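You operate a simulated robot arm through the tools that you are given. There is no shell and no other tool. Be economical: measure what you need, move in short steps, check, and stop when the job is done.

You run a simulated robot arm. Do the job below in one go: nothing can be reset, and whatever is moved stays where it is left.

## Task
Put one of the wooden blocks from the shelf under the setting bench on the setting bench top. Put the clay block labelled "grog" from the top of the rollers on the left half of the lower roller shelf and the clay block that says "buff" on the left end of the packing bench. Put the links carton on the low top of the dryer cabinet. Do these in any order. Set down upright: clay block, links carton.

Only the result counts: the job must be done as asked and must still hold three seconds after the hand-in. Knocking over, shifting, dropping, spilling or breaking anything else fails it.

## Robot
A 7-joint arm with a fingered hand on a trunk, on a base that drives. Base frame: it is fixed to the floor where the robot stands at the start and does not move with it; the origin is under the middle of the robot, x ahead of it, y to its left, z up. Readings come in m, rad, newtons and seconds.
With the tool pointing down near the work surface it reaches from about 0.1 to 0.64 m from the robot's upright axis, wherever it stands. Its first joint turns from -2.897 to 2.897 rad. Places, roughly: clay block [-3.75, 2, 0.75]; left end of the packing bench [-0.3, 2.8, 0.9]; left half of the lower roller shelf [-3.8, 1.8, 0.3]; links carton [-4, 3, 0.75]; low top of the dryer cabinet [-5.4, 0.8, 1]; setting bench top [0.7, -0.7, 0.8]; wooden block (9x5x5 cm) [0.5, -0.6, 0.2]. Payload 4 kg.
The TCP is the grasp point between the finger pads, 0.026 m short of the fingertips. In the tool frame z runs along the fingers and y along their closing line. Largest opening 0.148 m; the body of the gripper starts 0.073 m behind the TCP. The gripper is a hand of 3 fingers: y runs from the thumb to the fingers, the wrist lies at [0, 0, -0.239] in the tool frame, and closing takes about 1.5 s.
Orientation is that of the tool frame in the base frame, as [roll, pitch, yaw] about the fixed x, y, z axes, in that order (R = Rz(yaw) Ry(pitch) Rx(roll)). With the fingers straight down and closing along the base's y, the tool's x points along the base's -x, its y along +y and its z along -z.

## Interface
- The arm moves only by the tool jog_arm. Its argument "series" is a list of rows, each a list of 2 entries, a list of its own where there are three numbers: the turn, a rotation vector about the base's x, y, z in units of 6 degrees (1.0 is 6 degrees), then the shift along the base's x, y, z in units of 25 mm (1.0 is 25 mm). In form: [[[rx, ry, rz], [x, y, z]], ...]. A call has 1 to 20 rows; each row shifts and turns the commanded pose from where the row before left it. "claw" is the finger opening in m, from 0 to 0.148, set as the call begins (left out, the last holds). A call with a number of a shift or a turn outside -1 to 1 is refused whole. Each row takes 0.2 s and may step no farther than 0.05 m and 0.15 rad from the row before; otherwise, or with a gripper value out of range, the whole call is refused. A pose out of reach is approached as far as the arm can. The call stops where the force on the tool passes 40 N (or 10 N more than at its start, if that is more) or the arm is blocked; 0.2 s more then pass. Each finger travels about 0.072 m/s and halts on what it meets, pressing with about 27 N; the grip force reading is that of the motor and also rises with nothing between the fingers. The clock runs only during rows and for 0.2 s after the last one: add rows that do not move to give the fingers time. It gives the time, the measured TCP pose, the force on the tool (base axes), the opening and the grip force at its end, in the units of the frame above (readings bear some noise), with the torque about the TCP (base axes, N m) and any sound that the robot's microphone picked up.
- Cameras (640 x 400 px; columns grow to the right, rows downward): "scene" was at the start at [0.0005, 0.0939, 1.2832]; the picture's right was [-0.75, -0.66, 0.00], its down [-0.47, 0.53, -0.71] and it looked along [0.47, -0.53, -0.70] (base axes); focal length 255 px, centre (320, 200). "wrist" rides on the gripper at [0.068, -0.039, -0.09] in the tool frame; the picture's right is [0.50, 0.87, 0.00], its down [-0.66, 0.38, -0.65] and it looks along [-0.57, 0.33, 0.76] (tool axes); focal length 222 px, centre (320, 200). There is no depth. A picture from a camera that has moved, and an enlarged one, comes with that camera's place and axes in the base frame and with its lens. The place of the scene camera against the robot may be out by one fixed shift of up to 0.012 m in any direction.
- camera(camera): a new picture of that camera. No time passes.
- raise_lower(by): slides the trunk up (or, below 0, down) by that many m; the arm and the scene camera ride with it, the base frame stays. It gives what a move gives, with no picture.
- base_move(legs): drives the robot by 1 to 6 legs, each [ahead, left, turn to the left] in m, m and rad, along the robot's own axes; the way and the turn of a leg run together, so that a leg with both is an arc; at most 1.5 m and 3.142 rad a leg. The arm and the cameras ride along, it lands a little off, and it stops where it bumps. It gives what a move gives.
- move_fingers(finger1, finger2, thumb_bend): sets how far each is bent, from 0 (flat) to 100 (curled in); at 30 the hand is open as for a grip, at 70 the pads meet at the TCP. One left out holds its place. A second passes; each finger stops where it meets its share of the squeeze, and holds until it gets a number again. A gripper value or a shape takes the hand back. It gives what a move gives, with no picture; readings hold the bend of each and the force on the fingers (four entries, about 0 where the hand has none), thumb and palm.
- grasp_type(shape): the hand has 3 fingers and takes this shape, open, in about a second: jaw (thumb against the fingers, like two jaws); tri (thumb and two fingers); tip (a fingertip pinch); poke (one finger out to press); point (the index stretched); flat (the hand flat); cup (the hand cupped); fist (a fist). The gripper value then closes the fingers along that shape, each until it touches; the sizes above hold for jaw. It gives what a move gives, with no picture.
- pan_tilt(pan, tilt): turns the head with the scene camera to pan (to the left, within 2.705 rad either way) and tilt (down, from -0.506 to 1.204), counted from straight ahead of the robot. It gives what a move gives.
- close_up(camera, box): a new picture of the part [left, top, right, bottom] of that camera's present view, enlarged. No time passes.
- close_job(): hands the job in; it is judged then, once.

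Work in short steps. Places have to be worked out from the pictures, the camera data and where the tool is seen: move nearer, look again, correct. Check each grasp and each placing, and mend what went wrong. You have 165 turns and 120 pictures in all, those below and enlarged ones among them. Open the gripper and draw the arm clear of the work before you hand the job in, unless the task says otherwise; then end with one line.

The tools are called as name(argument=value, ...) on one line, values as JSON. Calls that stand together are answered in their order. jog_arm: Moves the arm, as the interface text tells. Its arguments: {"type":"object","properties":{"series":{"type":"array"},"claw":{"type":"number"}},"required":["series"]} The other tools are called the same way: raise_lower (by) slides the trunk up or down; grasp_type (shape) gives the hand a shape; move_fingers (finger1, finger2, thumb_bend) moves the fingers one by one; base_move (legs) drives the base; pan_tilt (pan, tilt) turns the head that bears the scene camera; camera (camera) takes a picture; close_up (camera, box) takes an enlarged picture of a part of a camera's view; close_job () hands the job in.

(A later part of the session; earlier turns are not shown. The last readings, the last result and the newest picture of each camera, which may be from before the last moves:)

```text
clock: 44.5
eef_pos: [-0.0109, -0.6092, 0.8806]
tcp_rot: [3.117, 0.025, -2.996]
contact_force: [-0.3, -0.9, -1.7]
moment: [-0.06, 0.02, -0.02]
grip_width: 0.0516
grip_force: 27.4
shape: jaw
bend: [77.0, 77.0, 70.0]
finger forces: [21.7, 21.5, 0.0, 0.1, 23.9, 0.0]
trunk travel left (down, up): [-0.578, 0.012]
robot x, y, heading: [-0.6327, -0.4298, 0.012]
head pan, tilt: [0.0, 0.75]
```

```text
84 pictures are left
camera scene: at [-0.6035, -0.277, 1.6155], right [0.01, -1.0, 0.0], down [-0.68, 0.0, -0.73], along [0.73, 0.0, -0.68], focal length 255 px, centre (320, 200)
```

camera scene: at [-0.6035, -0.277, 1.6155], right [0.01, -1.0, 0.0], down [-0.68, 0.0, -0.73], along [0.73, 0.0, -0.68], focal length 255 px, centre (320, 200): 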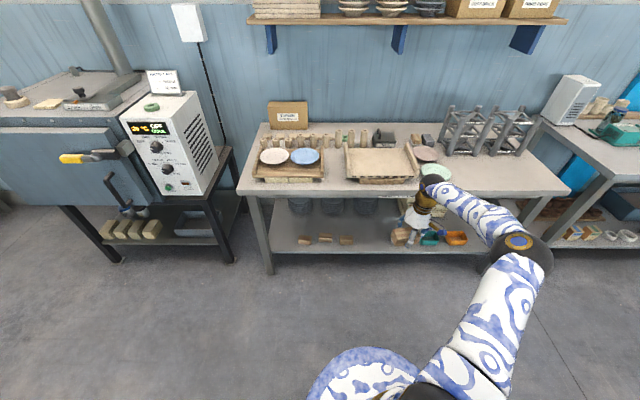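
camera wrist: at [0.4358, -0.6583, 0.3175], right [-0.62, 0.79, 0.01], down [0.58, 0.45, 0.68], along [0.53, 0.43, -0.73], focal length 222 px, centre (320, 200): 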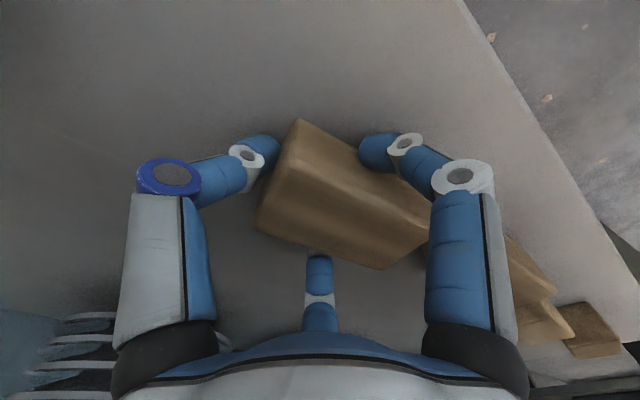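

close_up(camera="scene", box=[300, 80, 620, 280])

```text
2.00 times, centred on (460, 180) of scene
camera zoom: at [-0.6035, -0.277, 1.6155], right [0.01, -1.0, 0.0], down [-0.68, 0.0, -0.73], along [0.73, 0.0, -0.68], focal length 511 px, centre (40, 240)
```

zoom: 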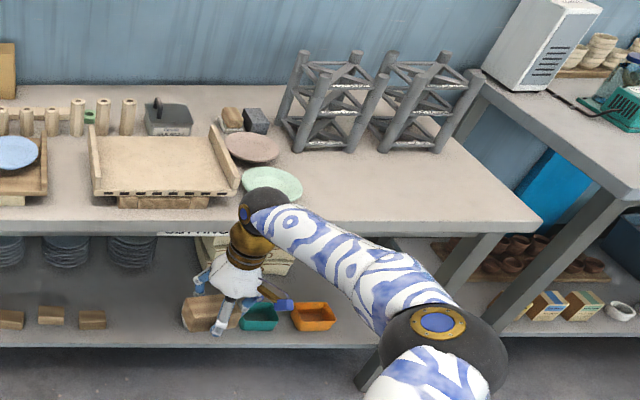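

There is a wide free area on the bench right of the green plate, around (0.42, -1.2). I strafe right 0.6 m and then move forward 0.43 m.

base_move(legs=[[0.0, -0.6, 0.0], [0.3, 0.0, 0.0]])

camera(camera="scene")

```text
clock: 49.5
eef_pos: [0.2952, -1.1999, 0.8819]
tcp_rot: [3.117, 0.025, -2.991]
contact_force: [1.0, -0.7, -1.5]
moment: [-0.02, 0.04, 0.01]
grip_width: 0.0518
grip_force: 27.1
shape: jaw
bend: [77.0, 77.0, 70.0]
finger forces: [21.7, 21.5, 0.0, 0.0, 23.8, 0.0]
trunk travel left (down, up): [-0.578, 0.012]
robot x, y, heading: [-0.326, -1.0261, 0.011]
head pan, tilt: [0.0, 0.75]
```

```text
82 pictures are left
camera scene: at [-0.2983, -0.8712, 1.6155], right [0.01, -1.0, 0.0], down [-0.68, -0.01, -0.73], along [0.73, 0.01, -0.68], focal length 255 px, centre (320, 200)
```

scene: 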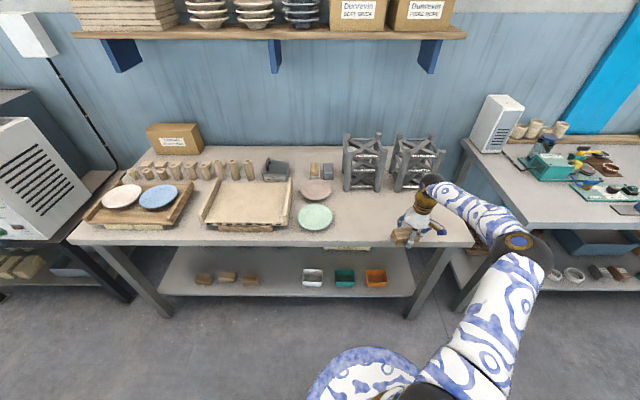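

Clear ahead. Forward 0.12 m more, then I lower gently.

base_move(legs=[[0.13, 0.0, 0.0]])

jog_arm(series=[[[0, 0, 0], [0, 0, -0.8]], [[0, 0, 0], [0, 0, -0.4]], [[0, 0, 0], [0, 0, -0.2]], [[0, 0, 0], [0, 0, 0]]])

close_up(camera="scene", box=[320, 150, 480, 250])

```text
clock: 50.8
eef_pos: [0.4263, -1.199, 0.8817]
tcp_rot: [3.118, 0.024, -2.99]
contact_force: [0.6, -0.6, -1.1]
moment: [-0.05, 0.0, -0.02]
grip_width: 0.0515
grip_force: 27.1
shape: jaw
bend: [77.0, 77.0, 70.0]
finger forces: [21.7, 21.4, 0.0, 0.0, 23.9, 0.0]
trunk travel left (down, up): [-0.578, 0.012]
robot x, y, heading: [-0.192, -1.0259, 0.008]
head pan, tilt: [0.0, 0.75]
```

```text
clock: 51.8
eef_pos: [0.4252, -1.1999, 0.849]
tcp_rot: [3.12, 0.027, -2.99]
contact_force: [1.3, -1.1, 24.4]
moment: [-0.06, -0.04, 0.03]
grip_width: 0.0522
grip_force: 26.6
shape: jaw
bend: [77.0, 77.0, 70.0]
finger forces: [24.5, 24.3, 0.0, 0.1, 28.6, 0.0]
trunk travel left (down, up): [-0.578, 0.012]
robot x, y, heading: [-0.1925, -1.0268, 0.011]
head pan, tilt: [0.0, 0.75]
```

```text
4.00 times, centred on (400, 200) of scene
camera zoom: at [-0.1712, -0.8693, 1.6159], right [0.01, -1.0, 0.0], down [-0.68, -0.01, -0.73], along [0.73, 0.01, -0.68], focal length 1021 px, centre (0, 200)
```

zoom: 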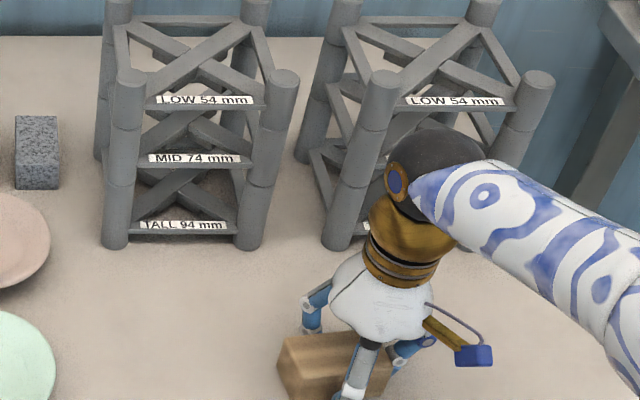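

The block is on the bench top (24 N). I ease off, open, and lift straight up.

jog_arm(series=[[[0, 0, 0], [0, 0, 0.1]], [[0, 0, 0], [0, 0, 0]], [[0, 0, 0], [0, 0, 0]], [[0, 0, 0], [0, 0, 0]], [[0, 0, 0], [0, 0, 0]]], claw=0.11)

jog_arm(series=[[[0, 0, 0], [0, 0, 1]], [[0, 0, 0], [0, 0, 1]], [[0, 0, 0], [0, 0, 1]], [[0, 0, 0], [0, 0, 1]]])

base_move(legs=[[-0.45, 0.0, 0.0]])

camera(camera="scene")

```text
clock: 53.0
eef_pos: [0.4256, -1.1985, 0.8494]
tcp_rot: [3.119, 0.024, -2.99]
contact_force: [0.0, 0.1, 0.6]
moment: [-0.01, -0.03, 0.04]
grip_width: 0.1097
grip_force: 0.2
shape: jaw
bend: [27.0, 27.0, 56.0]
finger forces: [0.1, 0.0, 0.1, 0.1, 0.0, 0.0]
trunk travel left (down, up): [-0.578, 0.012]
robot x, y, heading: [-0.1927, -1.0263, 0.006]
head pan, tilt: [0.0, 0.75]
```

```text
clock: 54.0
eef_pos: [0.4251, -1.1989, 0.9493]
tcp_rot: [3.116, 0.025, -2.989]
contact_force: [1.5, -0.2, 0.2]
moment: [0.04, 0.0, -0.03]
grip_width: 0.1098
grip_force: 0.1
shape: jaw
bend: [27.0, 27.0, 56.0]
finger forces: [0.1, 0.0, 0.0, 0.0, 0.0, 0.0]
trunk travel left (down, up): [-0.578, 0.012]
robot x, y, heading: [-0.1968, -1.0251, 0.013]
head pan, tilt: [0.0, 0.75]
```

```text
clock: 56.7
eef_pos: [-0.0213, -1.2038, 0.9489]
tcp_rot: [3.117, 0.025, -2.988]
contact_force: [0.4, 0.5, 0.5]
moment: [0.02, -0.01, 0.01]
grip_width: 0.1095
grip_force: 0.0
shape: jaw
bend: [27.0, 27.0, 56.0]
finger forces: [0.0, 0.1, 0.0, 0.1, 0.0, 0.1]
trunk travel left (down, up): [-0.578, 0.012]
robot x, y, heading: [-0.6423, -1.0312, 0.012]
head pan, tilt: [0.0, 0.75]
```

```text
80 pictures are left
camera scene: at [-0.6169, -0.8749, 1.6156], right [0.01, -1.0, 0.0], down [-0.68, -0.01, -0.73], along [0.73, 0.01, -0.68], focal length 255 px, centre (320, 200)
```

scene: 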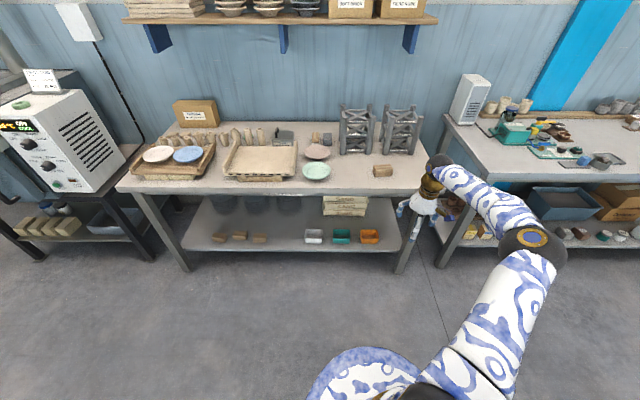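

The wooden block stands on the bench. I tuck the arm in and drive toward the rollers: turn left, go along +y, then face -x.

jog_arm(series=[[[0, 0, 0], [-1, 0, 0.3]], [[0, 0, 0], [-1, 0, 0.3]], [[0, 0, 0], [-1, 0, 0.3]], [[0, 0, 0], [-1, 0, 0.3]], [[0, 0, 0], [-1, 0, 0.3]], [[0, 0, 0], [-1, 0, 0.3]], [[0, 0, 0], [-1, 0, 0.3]], [[0, 0, 0], [-1, 0, 0.3]], [[0, 0, 0], [-1, 0, 0.3]], [[0, 0, 0], [-1, 0, 0.3]]])

base_move(legs=[[-0.2, 0.0, 0.0], [0, 0, 1.571], [1.4, 0, 0], [1.2, 0, 0], [0, 0, 1.571]])

pan_tilt(pan=0.0, tilt=0.45)

camera(camera="scene")

```text
clock: 58.9
eef_pos: [-0.2723, -1.2025, 1.0234]
tcp_rot: [3.119, 0.024, -2.987]
contact_force: [-0.3, 0.7, -0.6]
moment: [-0.05, -0.02, -0.02]
grip_width: 0.1095
grip_force: 0.1
shape: jaw
bend: [27.0, 27.0, 56.0]
finger forces: [0.1, 0.0, 0.0, 0.0, 0.0, 0.0]
trunk travel left (down, up): [-0.578, 0.012]
robot x, y, heading: [-0.6422, -1.0317, 0.009]
head pan, tilt: [0.0, 0.75]
```

```text
clock: 80.4
eef_pos: [-1.2415, 1.7478, 1.0229]
tcp_rot: [3.116, 0.025, 0.163]
contact_force: [-0.3, -0.6, -0.2]
moment: [0.02, 0.01, 0.02]
grip_width: 0.1098
grip_force: 0.0
shape: jaw
bend: [27.0, 27.0, 56.0]
finger forces: [0.1, 0.1, 0.0, 0.1, 0.0, 0.1]
trunk travel left (down, up): [-0.578, 0.012]
robot x, y, heading: [-0.8689, 1.5799, -3.115]
head pan, tilt: [0.0, 0.75]
```

```text
clock: 81.2
eef_pos: [-1.2414, 1.7488, 1.0228]
tcp_rot: [3.117, 0.025, 0.163]
contact_force: [0.0, -0.7, 0.0]
moment: [0.0, 0.02, 0.01]
grip_width: 0.1095
grip_force: 0.0
shape: jaw
bend: [27.0, 27.0, 56.0]
finger forces: [0.0, 0.0, 0.0, 0.1, 0.1, 0.0]
trunk travel left (down, up): [-0.578, 0.012]
robot x, y, heading: [-0.8665, 1.5768, -3.117]
head pan, tilt: [0.0, 0.45]
```

```text
79 pictures are left
camera scene: at [-0.8892, 1.4308, 1.6419], right [-0.02, 1.0, 0.0], down [0.44, 0.01, -0.9], along [-0.9, -0.02, -0.44], focal length 255 px, centre (320, 200)
```

scene: 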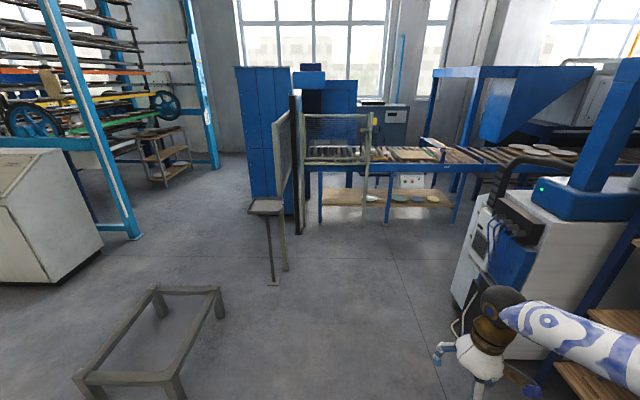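

close_up(camera="scene", box=[230, 60, 550, 260])

```text
2.00 times, centred on (390, 160) of scene
camera zoom: at [-0.8892, 1.4308, 1.6419], right [-0.02, 1.0, 0.0], down [0.44, 0.01, -0.9], along [-0.9, -0.02, -0.44], focal length 511 px, centre (180, 280)
```

zoom: 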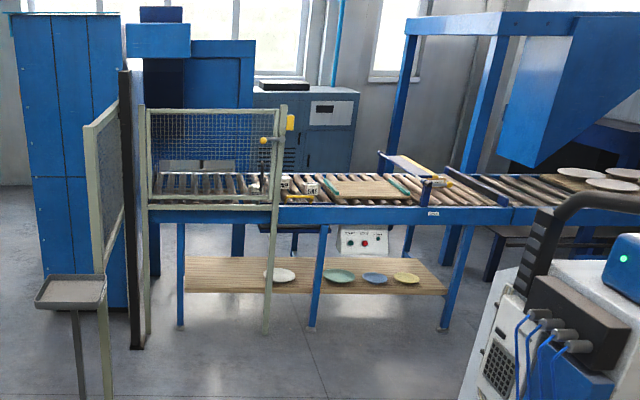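

The rollers' front is at x≈-3.6; a mesh gate stands before the part y<1.9, and the clay blocks lie at y≈2.0. I drive closer along y≈1.55.

base_move(legs=[[1.4, 0.0, -0.025]])

pan_tilt(pan=-0.25, tilt=0.5)

camera(camera="scene")

```text
clock: 88.2
eef_pos: [-2.6271, 1.7319, 1.0222]
tcp_rot: [3.118, 0.024, 0.153]
contact_force: [-0.2, 0.4, -0.1]
moment: [-0.03, 0.0, -0.01]
grip_width: 0.1095
grip_force: 0.1
shape: jaw
bend: [27.0, 27.0, 56.0]
finger forces: [0.0, 0.0, 0.0, 0.0, 0.1, 0.0]
trunk travel left (down, up): [-0.578, 0.012]
robot x, y, heading: [-2.2568, 1.5592, -3.135]
head pan, tilt: [0.0, 0.45]
```

```text
clock: 88.9
eef_pos: [-2.6269, 1.7309, 1.0232]
tcp_rot: [3.116, 0.024, 0.15]
contact_force: [0.1, 0.5, -0.1]
moment: [-0.01, -0.03, 0.0]
grip_width: 0.1097
grip_force: 0.2
shape: jaw
bend: [27.0, 27.0, 56.0]
finger forces: [0.0, 0.1, 0.1, 0.0, 0.0, 0.0]
trunk travel left (down, up): [-0.578, 0.012]
robot x, y, heading: [-2.2552, 1.557, -3.133]
head pan, tilt: [-0.25, 0.499]
```

```text
77 pictures are left
camera scene: at [-2.276, 1.4322, 1.6375], right [0.24, 0.97, 0.0], down [0.46, -0.11, -0.88], along [-0.85, 0.21, -0.48], focal length 255 px, centre (320, 200)
```

scene: 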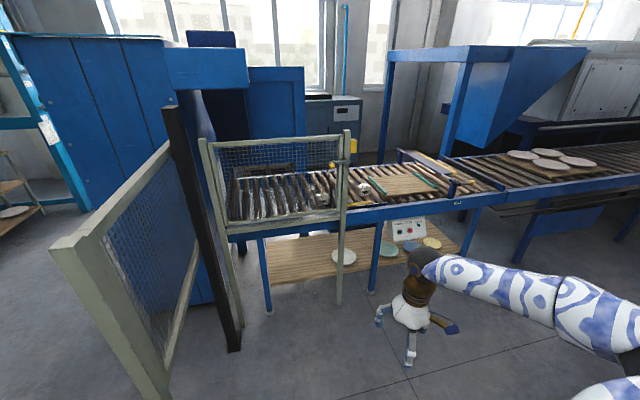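

close_up(camera="scene", box=[220, 130, 380, 230])

close_up(camera="scene", box=[330, 130, 490, 230])

```text
4.00 times, centred on (300, 180) of scene
camera zoom: at [-2.276, 1.4322, 1.6375], right [0.24, 0.97, 0.0], down [0.46, -0.11, -0.88], along [-0.85, 0.21, -0.48], focal length 1021 px, centre (400, 280)
```

zoom: 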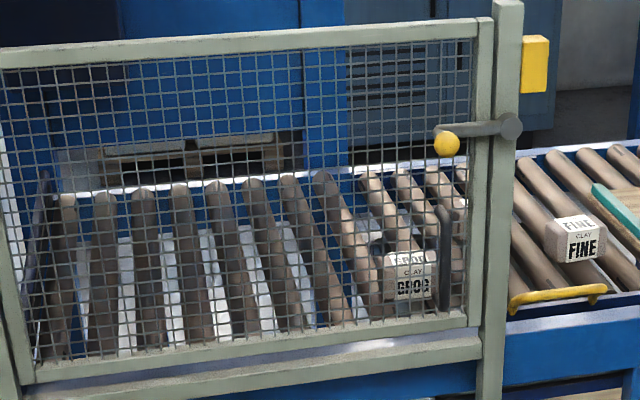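

```text
4.00 times, centred on (410, 180) of scene
camera zoom: at [-2.276, 1.4322, 1.6375], right [0.24, 0.97, 0.0], down [0.46, -0.11, -0.88], along [-0.85, 0.21, -0.48], focal length 1021 px, centre (-40, 280)
```

zoom: 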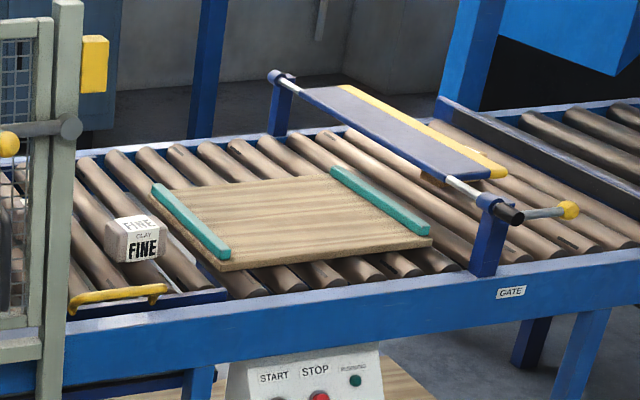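

GROG lies behind the mesh gate, FINE just outside, and BUFF is not identified yet. I check the machine on my right and the rollers' far side before moving.

pan_tilt(pan=-1.2, tilt=0.6)

camera(camera="scene")

```text
clock: 90.2
eef_pos: [-2.6286, 1.7317, 1.0226]
tcp_rot: [3.118, 0.025, 0.15]
contact_force: [-0.1, -0.4, 0.3]
moment: [0.01, 0.02, 0.03]
grip_width: 0.1097
grip_force: 0.0
shape: jaw
bend: [27.0, 27.0, 56.0]
finger forces: [0.1, 0.0, 0.1, 0.0, 0.0, 0.1]
trunk travel left (down, up): [-0.578, 0.012]
robot x, y, heading: [-2.2537, 1.5577, -3.132]
head pan, tilt: [-1.201, 0.6]
```

```text
74 pictures are left
camera scene: at [-2.2204, 1.4926, 1.6284], right [0.93, 0.37, 0.0], down [0.21, -0.52, -0.83], along [-0.31, 0.77, -0.56], focal length 255 px, centre (320, 200)
```

scene: 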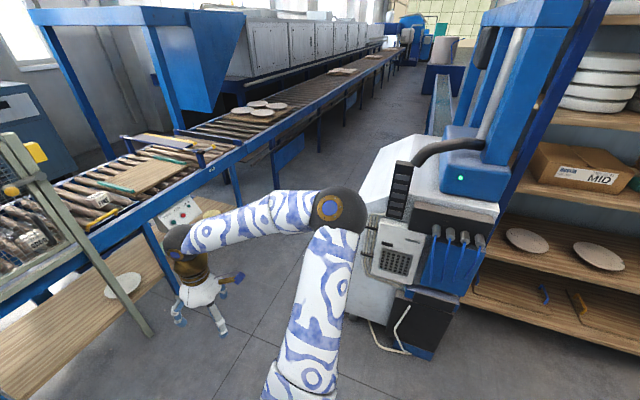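

The aisle x in (-3.6, -2.5) is free beside the machine. I go forward 0.45, right 0.85, then look down at the rollers.

base_move(legs=[[0.45, 0.0, 0.0], [0.0, -0.85, 0.0]])

pan_tilt(pan=0.35, tilt=0.6)

camera(camera="scene")

```text
clock: 97.0
eef_pos: [-3.0832, 2.5703, 1.0226]
tcp_rot: [3.116, 0.022, 0.116]
contact_force: [-1.4, -0.4, 0.4]
moment: [0.02, -0.06, 0.01]
grip_width: 0.1097
grip_force: 0.2
shape: jaw
bend: [27.0, 27.0, 56.0]
finger forces: [0.1, 0.1, 0.0, 0.0, 0.0, 0.0]
trunk travel left (down, up): [-0.578, 0.012]
robot x, y, heading: [-2.7142, 2.385, 3.115]
head pan, tilt: [-1.201, 0.6]
```

```text
clock: 98.6
eef_pos: [-3.0813, 2.5712, 1.0231]
tcp_rot: [3.118, 0.025, 0.117]
contact_force: [0.0, 0.3, 0.5]
moment: [0.01, 0.03, 0.01]
grip_width: 0.1095
grip_force: 0.0
shape: jaw
bend: [27.0, 27.0, 56.0]
finger forces: [0.0, 0.0, 0.0, 0.1, 0.0, 0.0]
trunk travel left (down, up): [-0.578, 0.012]
robot x, y, heading: [-2.7161, 2.3804, 3.118]
head pan, tilt: [0.351, 0.6]
```

```text
73 pictures are left
camera scene: at [-2.7357, 2.2069, 1.6284], right [-0.32, 0.95, 0.0], down [0.54, 0.18, -0.83], along [-0.78, -0.26, -0.56], focal length 255 px, centre (320, 200)
```

scene: 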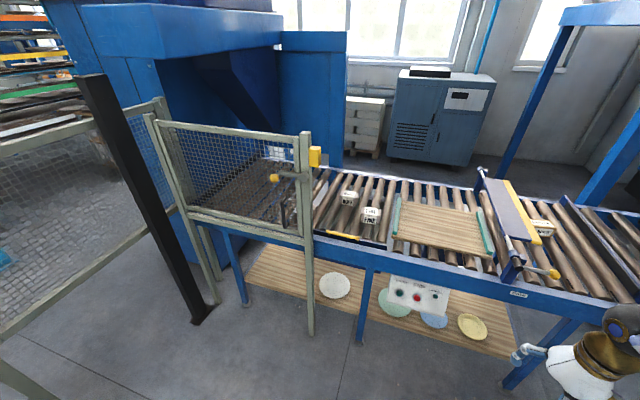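

close_up(camera="scene", box=[240, 150, 400, 250])

close_up(camera="scene", box=[460, 160, 620, 260])

```text
4.00 times, centred on (320, 200) of scene
camera zoom: at [-2.7357, 2.2069, 1.6284], right [-0.32, 0.95, 0.0], down [0.54, 0.18, -0.83], along [-0.78, -0.26, -0.56], focal length 1021 px, centre (320, 200)
```

zoom: 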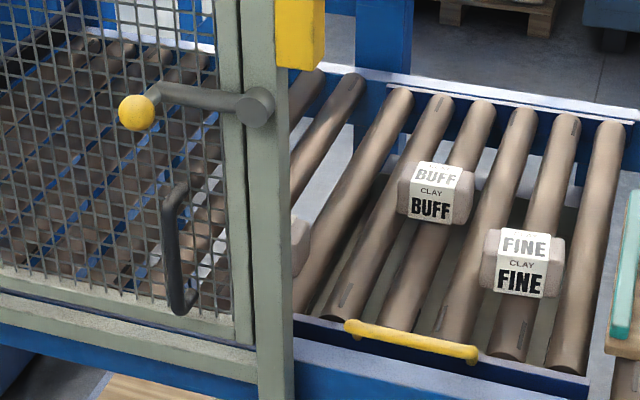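

```text
4.00 times, centred on (540, 210) of scene
camera zoom: at [-2.7357, 2.2069, 1.6284], right [-0.32, 0.95, 0.0], down [0.54, 0.18, -0.83], along [-0.78, -0.26, -0.56], focal length 1021 px, centre (-560, 160)
```

zoom: 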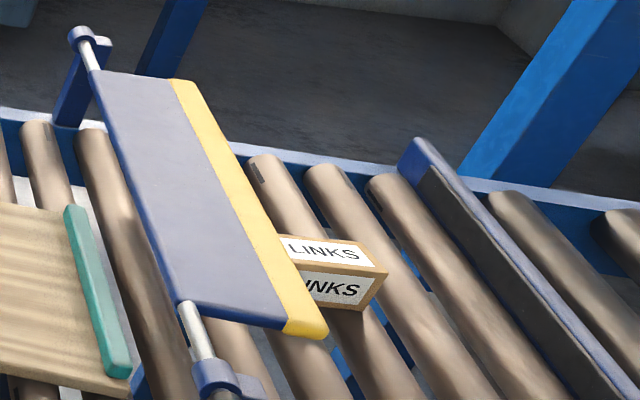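

Using both views: BUFF ≈ (-3.88, 1.98), FINE ≈ (-3.76, 2.12), GROG ≈ (-3.71, 1.80), centres at z≈0.84; blocks ≈ 10×7×5.5 cm, long side along y. I take up a stance near (-3.2, 2.18).

base_move(legs=[[0.0, 0.2, 0.025], [0.46, 0.0, 0.0]])

pan_tilt(pan=0.3, tilt=0.85)

camera(camera="scene")

camera(camera="wrist")

```text
clock: 102.6
eef_pos: [-3.5535, 2.3571, 1.0241]
tcp_rot: [3.116, 0.024, 0.147]
contact_force: [0.0, 0.9, 0.8]
moment: [0.01, -0.02, 0.02]
grip_width: 0.1098
grip_force: 0.1
shape: jaw
bend: [27.0, 27.0, 56.0]
finger forces: [0.0, 0.0, 0.0, 0.0, 0.0, 0.0]
trunk travel left (down, up): [-0.578, 0.012]
robot x, y, heading: [-3.1811, 2.1789, -3.138]
head pan, tilt: [0.351, 0.6]
```

```text
clock: 103.3
eef_pos: [-3.5525, 2.357, 1.0237]
tcp_rot: [3.117, 0.026, 0.147]
contact_force: [-0.1, 0.1, -0.2]
moment: [0.0, 0.02, -0.01]
grip_width: 0.1099
grip_force: 0.0
shape: jaw
bend: [27.0, 27.0, 56.0]
finger forces: [0.0, 0.0, 0.0, 0.0, 0.0, 0.0]
trunk travel left (down, up): [-0.578, 0.012]
robot x, y, heading: [-3.1833, 2.1799, -3.137]
head pan, tilt: [0.3, 0.85]
```

```text
70 pictures are left
camera scene: at [-3.1891, 2.0108, 1.6076], right [-0.3, 0.95, 0.0], down [0.72, 0.23, -0.66], along [-0.63, -0.2, -0.75], focal length 255 px, centre (320, 200)
```

scene: 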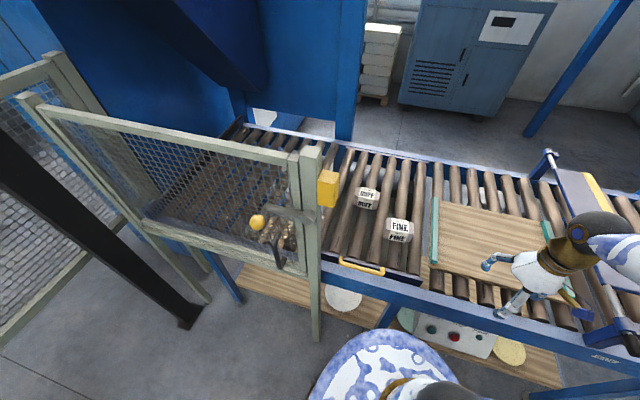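

```text
69 pictures are left
camera wrist: at [-3.4913, 2.4074, 1.1097], right [0.62, -0.78, 0.01], down [-0.58, -0.45, 0.68], along [-0.53, -0.43, -0.73], focal length 222 px, centre (320, 200)
```

wrist: 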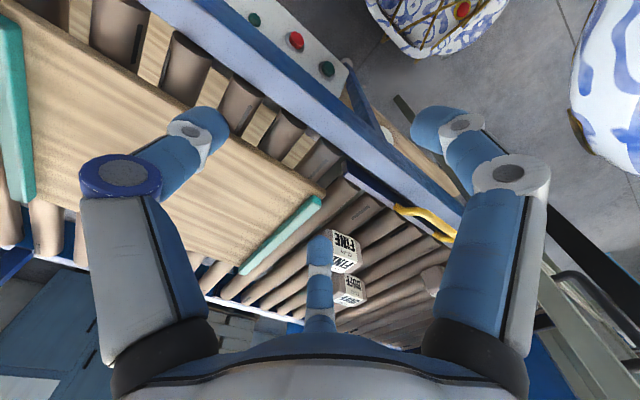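

Refined: BUFF ≈ (-3.888, 1.985). I lower the trunk 0.12 m for reach and move the hand above BUFF with a slight forward tilt.

raise_lower(by=-0.1)

jog_arm(series=[[[0.1, 0.1, -0.1], [-0.6, -0.96, 0.35]], [[0.1, 0.1, -0.1], [-0.6, -0.96, 0.35]], [[0, 0.1, -0.1], [-0.6, -0.96, 0.35]], [[0, 0.1, -0.1], [-0.6, -0.96, 0.35]], [[0, 0.1, -0.1], [-0.6, -0.96, 0]], [[0, 0.1, -0.1], [-0.6, -0.96, 0]], [[0, 0.1, -0.1], [-0.6, -0.96, 0]], [[0, 0.1, -0.1], [-0.6, -0.96, 0]], [[0, 0.1, -0.1], [-0.6, -0.96, 0]], [[0, 0.1, -0.1], [-0.6, -0.96, 0]]], claw=0.12)

camera(camera="scene")

```text
clock: 104.7
eef_pos: [-3.5537, 2.3559, 0.9238]
tcp_rot: [3.116, 0.025, 0.146]
contact_force: [0.9, -0.7, 0.8]
moment: [0.0, -0.04, 0.03]
grip_width: 0.1097
grip_force: 0.2
shape: jaw
bend: [27.0, 27.0, 56.0]
finger forces: [0.0, 0.0, 0.0, 0.0, 0.0, 0.0]
trunk travel left (down, up): [-0.478, 0.112]
robot x, y, heading: [-3.1803, 2.1796, -3.137]
head pan, tilt: [0.3, 0.85]
```

```text
clock: 106.9
eef_pos: [-3.7038, 2.1158, 0.9586]
tcp_rot: [-3.134, 0.126, 0.041]
contact_force: [-0.7, -0.2, 0.4]
moment: [0.0, 0.02, -0.02]
grip_width: 0.1197
grip_force: 0.0
shape: jaw
bend: [25.0, 25.0, 46.0]
finger forces: [0.0, 0.0, 0.0, 0.0, 0.1, 0.0]
trunk travel left (down, up): [-0.478, 0.112]
robot x, y, heading: [-3.1801, 2.1782, -3.139]
head pan, tilt: [0.3, 0.85]
```

```text
68 pictures are left
camera scene: at [-3.1893, 2.0106, 1.5075], right [-0.3, 0.95, 0.0], down [0.72, 0.23, -0.66], along [-0.63, -0.2, -0.75], focal length 255 px, centre (320, 200)
```

scene: 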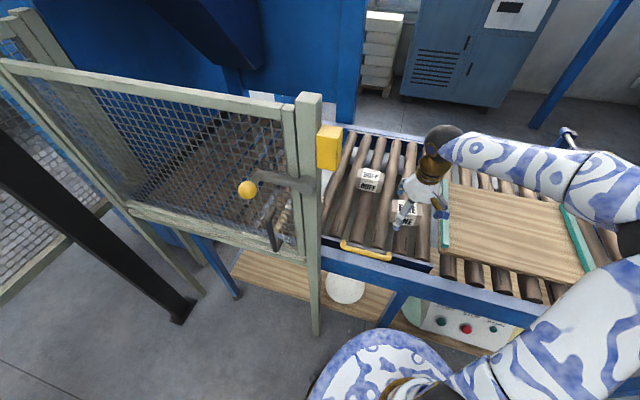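

Good. I continue to directly above BUFF.

jog_arm(series=[[[0, 0.1, -0.05], [-0.92, -0.6, 0]], [[0, 0.1, -0.05], [-0.92, -0.6, 0]], [[0, 0.1, -0.05], [-0.92, -0.6, 0]], [[0, 0.1, -0.05], [-0.92, -0.6, 0]], [[0, 0.1, -0.05], [-0.92, -0.6, 0]], [[0, 0.1, -0.05], [-0.92, -0.6, 0]], [[0, 0.1, -0.05], [-0.92, -0.6, 0]], [[0, 0.1, -0.05], [-0.92, -0.6, 0]]])

camera(camera="wrist")

camera(camera="scene")

```text
clock: 108.7
eef_pos: [-3.859, 2.0286, 0.9474]
tcp_rot: [-3.135, 0.207, -0.001]
contact_force: [-0.5, -0.3, 0.1]
moment: [-0.02, -0.02, 0.02]
grip_width: 0.1198
grip_force: 0.1
shape: jaw
bend: [25.0, 25.0, 46.0]
finger forces: [0.0, 0.0, 0.0, 0.1, 0.0, 0.0]
out of reach, approached as far as the arm can: row 7, 8
trunk travel left (down, up): [-0.478, 0.112]
robot x, y, heading: [-3.1777, 2.1792, -3.135]
head pan, tilt: [0.3, 0.85]
```

```text
67 pictures are left
camera wrist: at [-3.775, 2.0674, 1.0207], right [0.49, -0.87, -0.11], down [-0.51, -0.38, 0.77], along [-0.71, -0.32, -0.63], focal length 222 px, centre (320, 200)
```

wrist: 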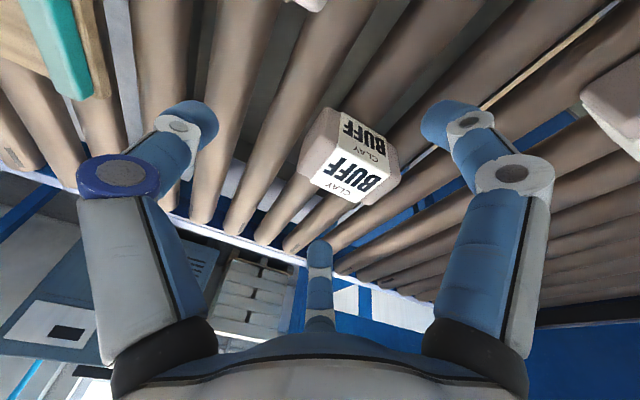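

```text
66 pictures are left
camera scene: at [-3.1902, 2.0109, 1.5075], right [-0.3, 0.95, 0.0], down [0.72, 0.23, -0.66], along [-0.63, -0.2, -0.75], focal length 255 px, centre (320, 200)
```

scene: 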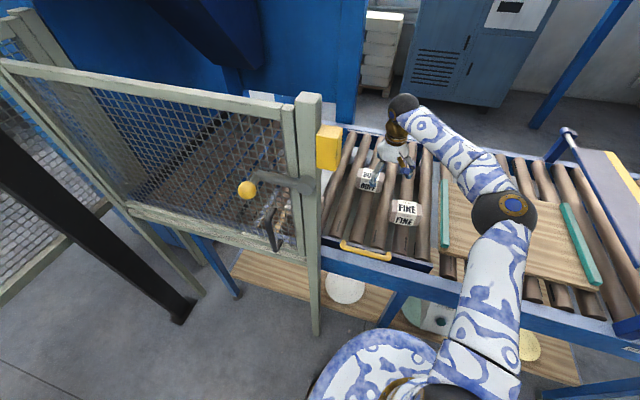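

BUFF confirmed near (-3.893, 1.986); I'm slightly out of reach. The base footprint leaves room, so I nudge 0.06 ahead and 0.03 left.

base_move(legs=[[0.06, 0.03, 0.0]])

camera(camera="wrist")

```text
clock: 109.7
eef_pos: [-3.9188, 1.9973, 0.9467]
tcp_rot: [-3.133, 0.21, 0.002]
contact_force: [0.7, 0.5, 0.5]
moment: [-0.02, -0.01, -0.02]
grip_width: 0.1198
grip_force: 0.1
shape: jaw
bend: [25.0, 25.0, 46.0]
finger forces: [0.1, 0.1, 0.0, 0.0, 0.0, 0.1]
trunk travel left (down, up): [-0.478, 0.112]
robot x, y, heading: [-3.2401, 2.1507, -3.14]
head pan, tilt: [0.3, 0.85]
```

```text
65 pictures are left
camera wrist: at [-3.8351, 2.0361, 1.0208], right [0.49, -0.86, -0.11], down [-0.51, -0.38, 0.77], along [-0.71, -0.32, -0.63], focal length 222 px, centre (320, 200)
```

wrist: 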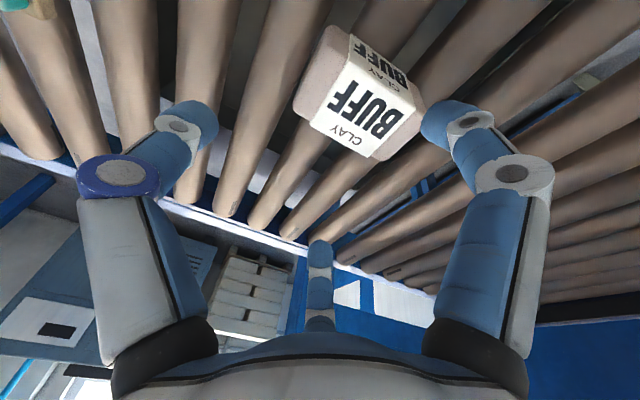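

BUFF ≈ (-3.898, 1.986). I shift back 2.4 cm, reduce tilt, and come down to z≈0.895.

jog_arm(series=[[[0, -0.3, 0], [0.4, 0, -0.4]], [[0, -0.3, 0], [0.4, 0, -0.6]], [[0, -0.3, 0], [0.16, 0, -0.6]], [[0, 0, 0], [0, 0, -0.5]]])

camera(camera="wrist")

```text
clock: 110.7
eef_pos: [-3.8949, 1.9978, 0.8954]
tcp_rot: [-3.133, 0.115, 0.003]
contact_force: [0.2, 0.3, -0.1]
moment: [-0.02, -0.05, 0.0]
grip_width: 0.1198
grip_force: 0.0
shape: jaw
bend: [25.0, 25.0, 46.0]
finger forces: [0.0, 0.0, 0.1, 0.0, 0.0, 0.0]
trunk travel left (down, up): [-0.478, 0.112]
robot x, y, heading: [-3.2421, 2.1499, -3.136]
head pan, tilt: [0.3, 0.85]
```

```text
64 pictures are left
camera wrist: at [-3.8182, 2.036, 0.9765], right [0.5, -0.86, -0.06], down [-0.58, -0.38, 0.72], along [-0.65, -0.32, -0.69], focal length 222 px, centre (320, 200)
```

wrist: 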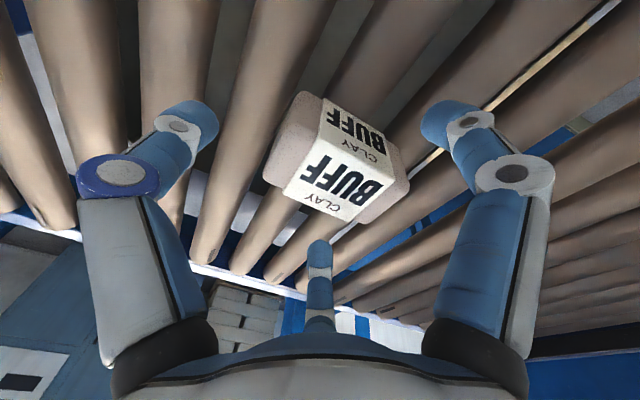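

Aligned. I lower to z≈0.846.

jog_arm(series=[[[0, 0, 0], [-0.15, -0.05, -0.7]], [[0, 0, 0], [0, 0, -0.7]], [[0, 0, 0], [0, 0, -0.6]]])

camera(camera="wrist")

close_up(camera="scene", box=[310, 90, 470, 190])

```text
clock: 111.5
eef_pos: [-3.8979, 1.9969, 0.8467]
tcp_rot: [-3.134, 0.115, 0.002]
contact_force: [-0.5, -0.6, 0.3]
moment: [-0.02, 0.0, 0.01]
grip_width: 0.1198
grip_force: 0.1
shape: jaw
bend: [25.0, 25.0, 46.0]
finger forces: [0.0, 0.0, 0.0, 0.1, 0.1, 0.0]
trunk travel left (down, up): [-0.478, 0.112]
robot x, y, heading: [-3.2422, 2.148, -3.136]
head pan, tilt: [0.3, 0.85]
```

```text
63 pictures are left
camera wrist: at [-3.8221, 2.0345, 0.927], right [0.5, -0.87, -0.06], down [-0.57, -0.38, 0.72], along [-0.65, -0.32, -0.69], focal length 222 px, centre (320, 200)
```

wrist: 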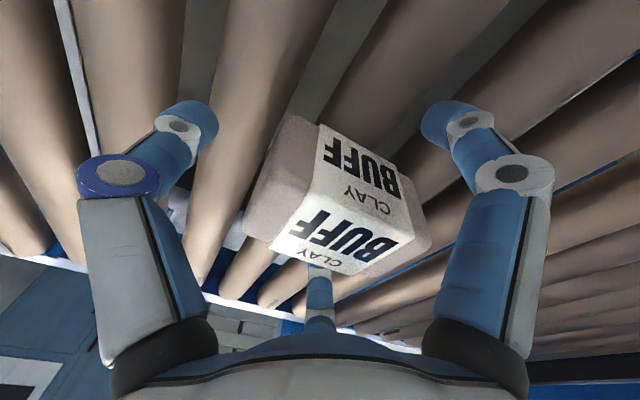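

```text
4.00 times, centred on (390, 140) of scene
camera zoom: at [-3.2498, 1.9799, 1.5075], right [-0.3, 0.95, 0.0], down [0.72, 0.23, -0.66], along [-0.63, -0.2, -0.75], focal length 1021 px, centre (40, 440)
```

zoom: 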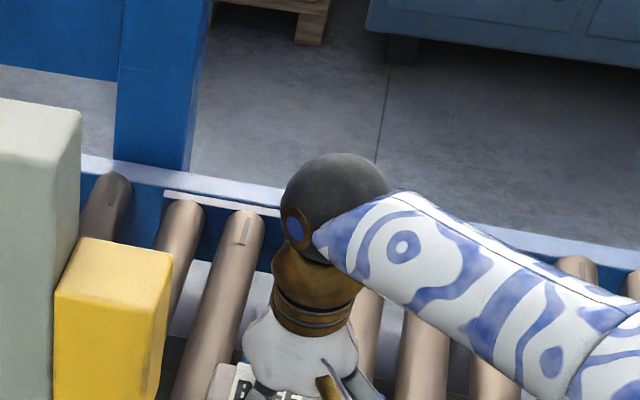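

The block lies between the fingers. I close.

jog_arm(series=[[[0, 0, 0], [0, 0, 0]], [[0, 0, 0], [0, 0, 0]], [[0, 0, 0], [0, 0, 0]], [[0, 0, 0], [0, 0, 0]], [[0, 0, 0], [0, 0, 0]], [[0, 0, 0], [0, 0, 0]], [[0, 0, 0], [0, 0, 0]], [[0, 0, 0], [0, 0, 0]]], claw=0.03)

camera(camera="wrist")

```text
clock: 113.3
eef_pos: [-3.8999, 1.9964, 0.846]
tcp_rot: [-3.133, 0.116, 0.002]
contact_force: [0.4, 0.3, 0.4]
moment: [0.05, -0.06, -0.01]
grip_width: 0.0574
grip_force: 27.1
shape: jaw
bend: [77.0, 36.0, 70.0]
finger forces: [21.9, 21.6, 0.1, 0.0, 24.2, 0.1]
trunk travel left (down, up): [-0.478, 0.112]
robot x, y, heading: [-3.2423, 2.1499, -3.139]
head pan, tilt: [0.3, 0.85]
```

```text
61 pictures are left
camera wrist: at [-3.8221, 2.0344, 0.9268], right [0.5, -0.86, -0.06], down [-0.58, -0.38, 0.72], along [-0.65, -0.32, -0.69], focal length 222 px, centre (320, 200)
```

wrist: 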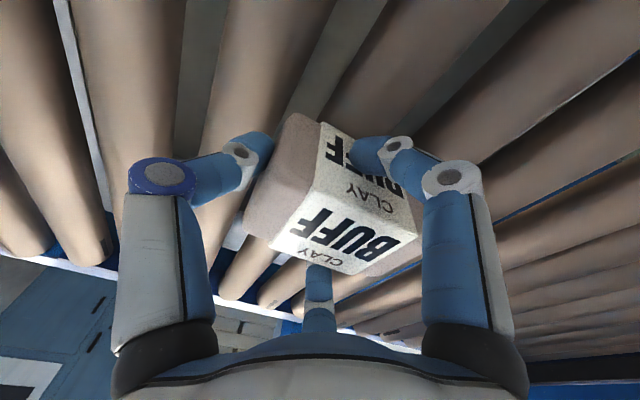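

Gripped. I lift, move sideways toward +y away from the gate post, and check.

jog_arm(series=[[[0, 0, 0], [0, 0, 1]], [[0, 0, 0], [0, 0, 1]], [[0, 0, 0], [0, 0, 1]], [[0, 0, 0], [0, 0, 1]], [[0, 0, 0], [0.3, 0.5, 1]], [[0, 0, 0], [0.5, 1, 0]], [[0, 0, 0], [0.5, 1, 0]], [[0, 0, 0], [0.5, 1, 0]], [[0, 0, 0], [0.5, 1, 0]], [[0, 0, 0], [0.5, 1, 0]], [[0, 0, 0], [0.5, 1, 0]], [[0, 0, 0], [0.5, 1, 0]], [[0, 0, 0], [0.5, 1, 0]], [[0, 0, 0], [0.5, 1, 0]]])

camera(camera="scene")

```text
clock: 116.3
eef_pos: [-3.7796, 2.2335, 0.9701]
tcp_rot: [-3.133, 0.115, 0.004]
contact_force: [0.1, -0.3, -6.7]
moment: [0.14, -0.08, 0.01]
grip_width: 0.0566
grip_force: 27.3
shape: jaw
bend: [76.0, 36.0, 70.0]
finger forces: [21.8, 21.5, 0.1, 0.0, 23.8, 0.0]
trunk travel left (down, up): [-0.478, 0.112]
robot x, y, heading: [-3.2419, 2.1493, -3.135]
head pan, tilt: [0.3, 0.85]
```

```text
60 pictures are left
camera scene: at [-3.2501, 1.9802, 1.5075], right [-0.3, 0.95, 0.0], down [0.72, 0.23, -0.66], along [-0.63, -0.2, -0.75], focal length 255 px, centre (320, 200)
```

scene: 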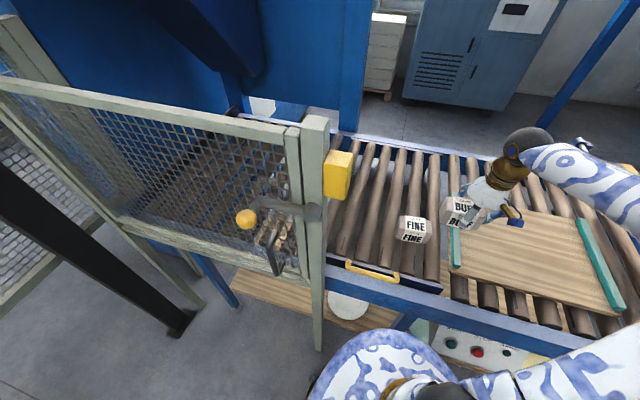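

BUFF is held firmly. I back away, shift to y≈1.5, and reverse toward the packing bench.

base_move(legs=[[-0.5, 0, 0], [0, 0.62, 0], [-1.2, 0, 0], [-1.2, 0, 0], [0, 0, -1.571]])

pan_tilt(pan=0.0, tilt=0.5)

camera(camera="scene")

```text
clock: 137.5
eef_pos: [-0.2555, 2.0995, 0.9705]
tcp_rot: [-3.134, 0.115, -1.569]
contact_force: [0.5, 0.0, -5.4]
moment: [-0.08, -0.15, -0.02]
grip_width: 0.0561
grip_force: 26.7
shape: jaw
bend: [76.0, 37.0, 70.0]
finger forces: [21.1, 21.2, 0.0, 0.0, 23.4, 0.0]
trunk travel left (down, up): [-0.478, 0.112]
robot x, y, heading: [-0.3376, 1.5613, 1.576]
head pan, tilt: [0.3, 0.85]
```

```text
clock: 138.3
eef_pos: [-0.2551, 2.0989, 0.9694]
tcp_rot: [-3.134, 0.114, -1.57]
contact_force: [-0.7, 0.4, -7.1]
moment: [-0.04, -0.09, 0.0]
grip_width: 0.0564
grip_force: 26.9
shape: jaw
bend: [76.0, 37.0, 70.0]
finger forces: [21.3, 21.3, 0.1, 0.0, 23.5, 0.1]
trunk travel left (down, up): [-0.478, 0.112]
robot x, y, heading: [-0.3405, 1.5635, 1.572]
head pan, tilt: [0.0, 0.499]
```

```text
59 pictures are left
camera scene: at [-0.4837, 1.5969, 1.5374], right [1.0, 0.01, 0.0], down [0.0, -0.48, -0.88], along [0.0, 0.88, -0.48], focal length 255 px, centre (320, 200)
```

scene: 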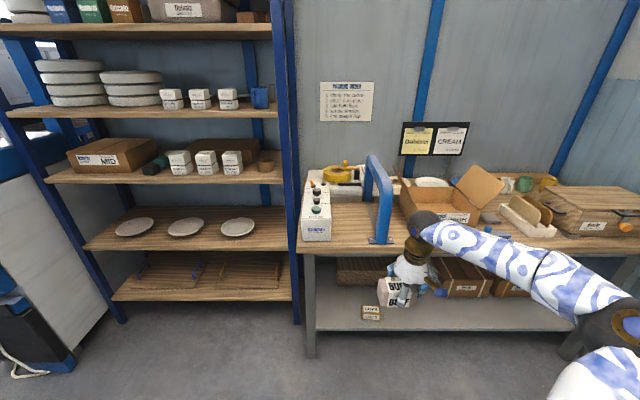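

close_up(camera="scene", box=[280, 140, 480, 265])

```text
3.20 times, centred on (380, 202) of scene
camera zoom: at [-0.4837, 1.5969, 1.5374], right [1.0, 0.01, 0.0], down [0.0, -0.48, -0.88], along [0.0, 0.88, -0.48], focal length 817 px, centre (128, 192)
```

zoom: 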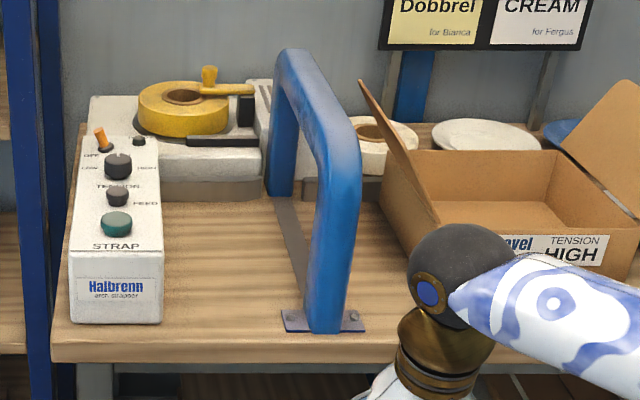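

The strapper's control box and the blue arch leave a gap ≈0.2 m wide (x≈-0.436…-0.236) at the bench's left end. I raise the trunk, turn the robot so the forearm comes in along the bench's depth, counter-rotating the hand.

raise_lower(by=0.1)

base_move(legs=[[0, 0, -0.52], [0.08, 0.435, 0]])

jog_arm(series=[[[0, 0, 1], [0, 0, 0]], [[0, 0, 1], [0, 0, 0]], [[0, 0, 1], [0, 0, 0]], [[0, 0, 1], [0, 0, 0]], [[0, 0, 0.96], [0, 0, 0]]])

pan_tilt(pan=0.15, tilt=0.65)

camera(camera="scene")

```text
clock: 139.6
eef_pos: [-0.255, 2.0979, 1.069]
tcp_rot: [-3.135, 0.115, -1.569]
contact_force: [-0.6, 0.3, -5.3]
moment: [-0.08, -0.13, -0.01]
grip_width: 0.0565
grip_force: 26.4
shape: jaw
bend: [76.0, 37.0, 70.0]
finger forces: [21.3, 21.3, 0.0, 0.0, 23.3, 0.0]
trunk travel left (down, up): [-0.578, 0.012]
robot x, y, heading: [-0.3388, 1.5632, 1.577]
head pan, tilt: [0.0, 0.499]
```

```text
clock: 143.8
eef_pos: [-0.3417, 2.2718, 1.0703]
tcp_rot: [-3.133, 0.115, -2.082]
contact_force: [-0.7, -0.3, -6.6]
moment: [-0.09, -0.04, -0.01]
grip_width: 0.0562
grip_force: 26.7
shape: jaw
bend: [76.0, 37.0, 70.0]
finger forces: [21.1, 21.2, 0.0, 0.0, 23.3, 0.0]
trunk travel left (down, up): [-0.578, 0.012]
robot x, y, heading: [-0.6762, 1.8418, 1.063]
head pan, tilt: [0.0, 0.499]
```

```text
clock: 145.0
eef_pos: [-0.3409, 2.2708, 1.0693]
tcp_rot: [-3.134, 0.115, -1.564]
contact_force: [0.2, 0.4, -6.2]
moment: [-0.07, -0.09, -0.02]
grip_width: 0.0561
grip_force: 27.0
shape: jaw
bend: [76.0, 37.0, 70.0]
finger forces: [21.1, 21.2, 0.0, 0.0, 23.1, 0.0]
trunk travel left (down, up): [-0.578, 0.012]
robot x, y, heading: [-0.6794, 1.8451, 1.062]
head pan, tilt: [0.0, 0.499]
```

```text
clock: 145.7
eef_pos: [-0.3404, 2.2715, 1.0701]
tcp_rot: [-3.135, 0.116, -1.565]
contact_force: [-0.8, -0.7, -5.3]
moment: [-0.04, -0.11, -0.03]
grip_width: 0.0562
grip_force: 26.7
shape: jaw
bend: [76.0, 37.0, 70.0]
finger forces: [21.1, 21.2, 0.0, 0.0, 23.1, 0.1]
trunk travel left (down, up): [-0.578, 0.012]
robot x, y, heading: [-0.678, 1.8433, 1.06]
head pan, tilt: [0.15, 0.649]
```

```text
57 pictures are left
camera scene: at [-0.8011, 1.9512, 1.6242], right [0.94, -0.35, 0.0], down [-0.21, -0.57, -0.8], along [0.28, 0.75, -0.6], focal length 255 px, centre (320, 200)
```

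scene: 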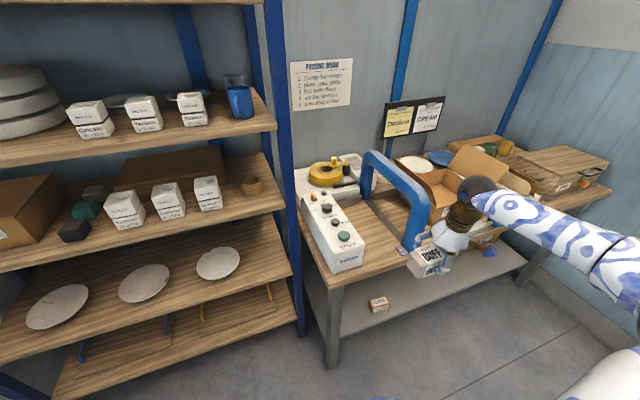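

close_up(camera="scene", box=[290, 140, 490, 265])

```text
3.20 times, centred on (390, 202) of scene
camera zoom: at [-0.8011, 1.9512, 1.6242], right [0.94, -0.35, 0.0], down [-0.21, -0.57, -0.8], along [0.28, 0.75, -0.6], focal length 817 px, centre (96, 192)
```

zoom: 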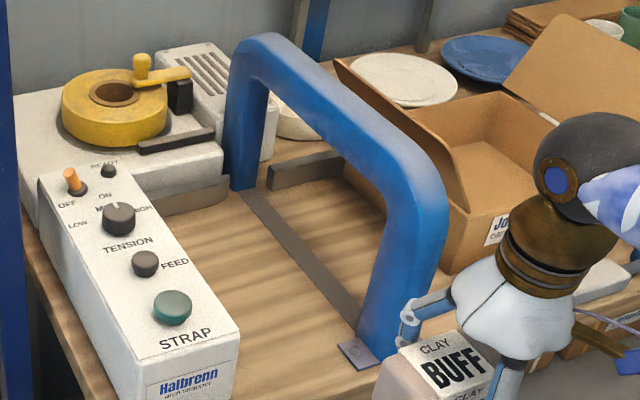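

Bench top is at z≈0.85 and the gap is x≈-0.43…-0.24. A more extended arm keeps the forearm away from the arch, so I extend the hand +y by 0.14 m first and look.

jog_arm(series=[[[0, 0, 0], [-0.04, 0.8, 0]], [[0, 0, 0], [-0.04, 0.8, 0]], [[0, 0, 0], [-0.04, 0.8, 0]], [[0, 0, 0], [-0.04, 0.8, 0]], [[0, 0, 0], [-0.04, 0.8, 0]], [[0, 0, 0], [-0.04, 0.8, 0]], [[0, 0, 0], [-0.04, 0.8, 0]]])

camera(camera="scene")

```text
clock: 147.3
eef_pos: [-0.349, 2.4111, 1.0685]
tcp_rot: [-3.136, 0.114, -1.562]
contact_force: [0.7, -0.3, -6.2]
moment: [-0.06, -0.12, 0.01]
grip_width: 0.0557
grip_force: 26.7
shape: jaw
bend: [76.0, 37.0, 70.0]
finger forces: [21.3, 21.2, 0.0, 0.0, 23.2, 0.0]
trunk travel left (down, up): [-0.578, 0.012]
robot x, y, heading: [-0.6756, 1.845, 1.066]
head pan, tilt: [0.15, 0.649]
```

```text
55 pictures are left
camera scene: at [-0.8012, 1.9519, 1.624], right [0.94, -0.35, 0.0], down [-0.21, -0.57, -0.8], along [0.28, 0.75, -0.61], focal length 255 px, centre (320, 200)
```

scene: 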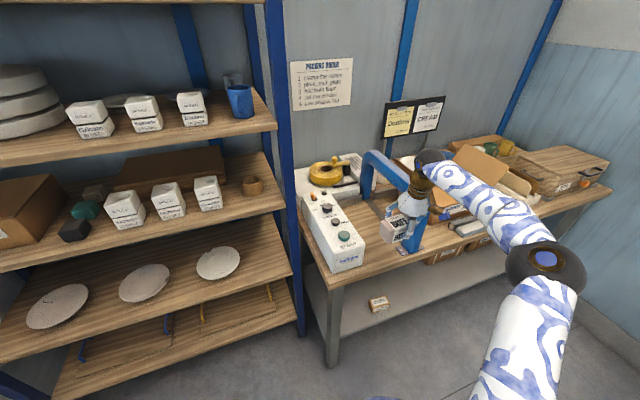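

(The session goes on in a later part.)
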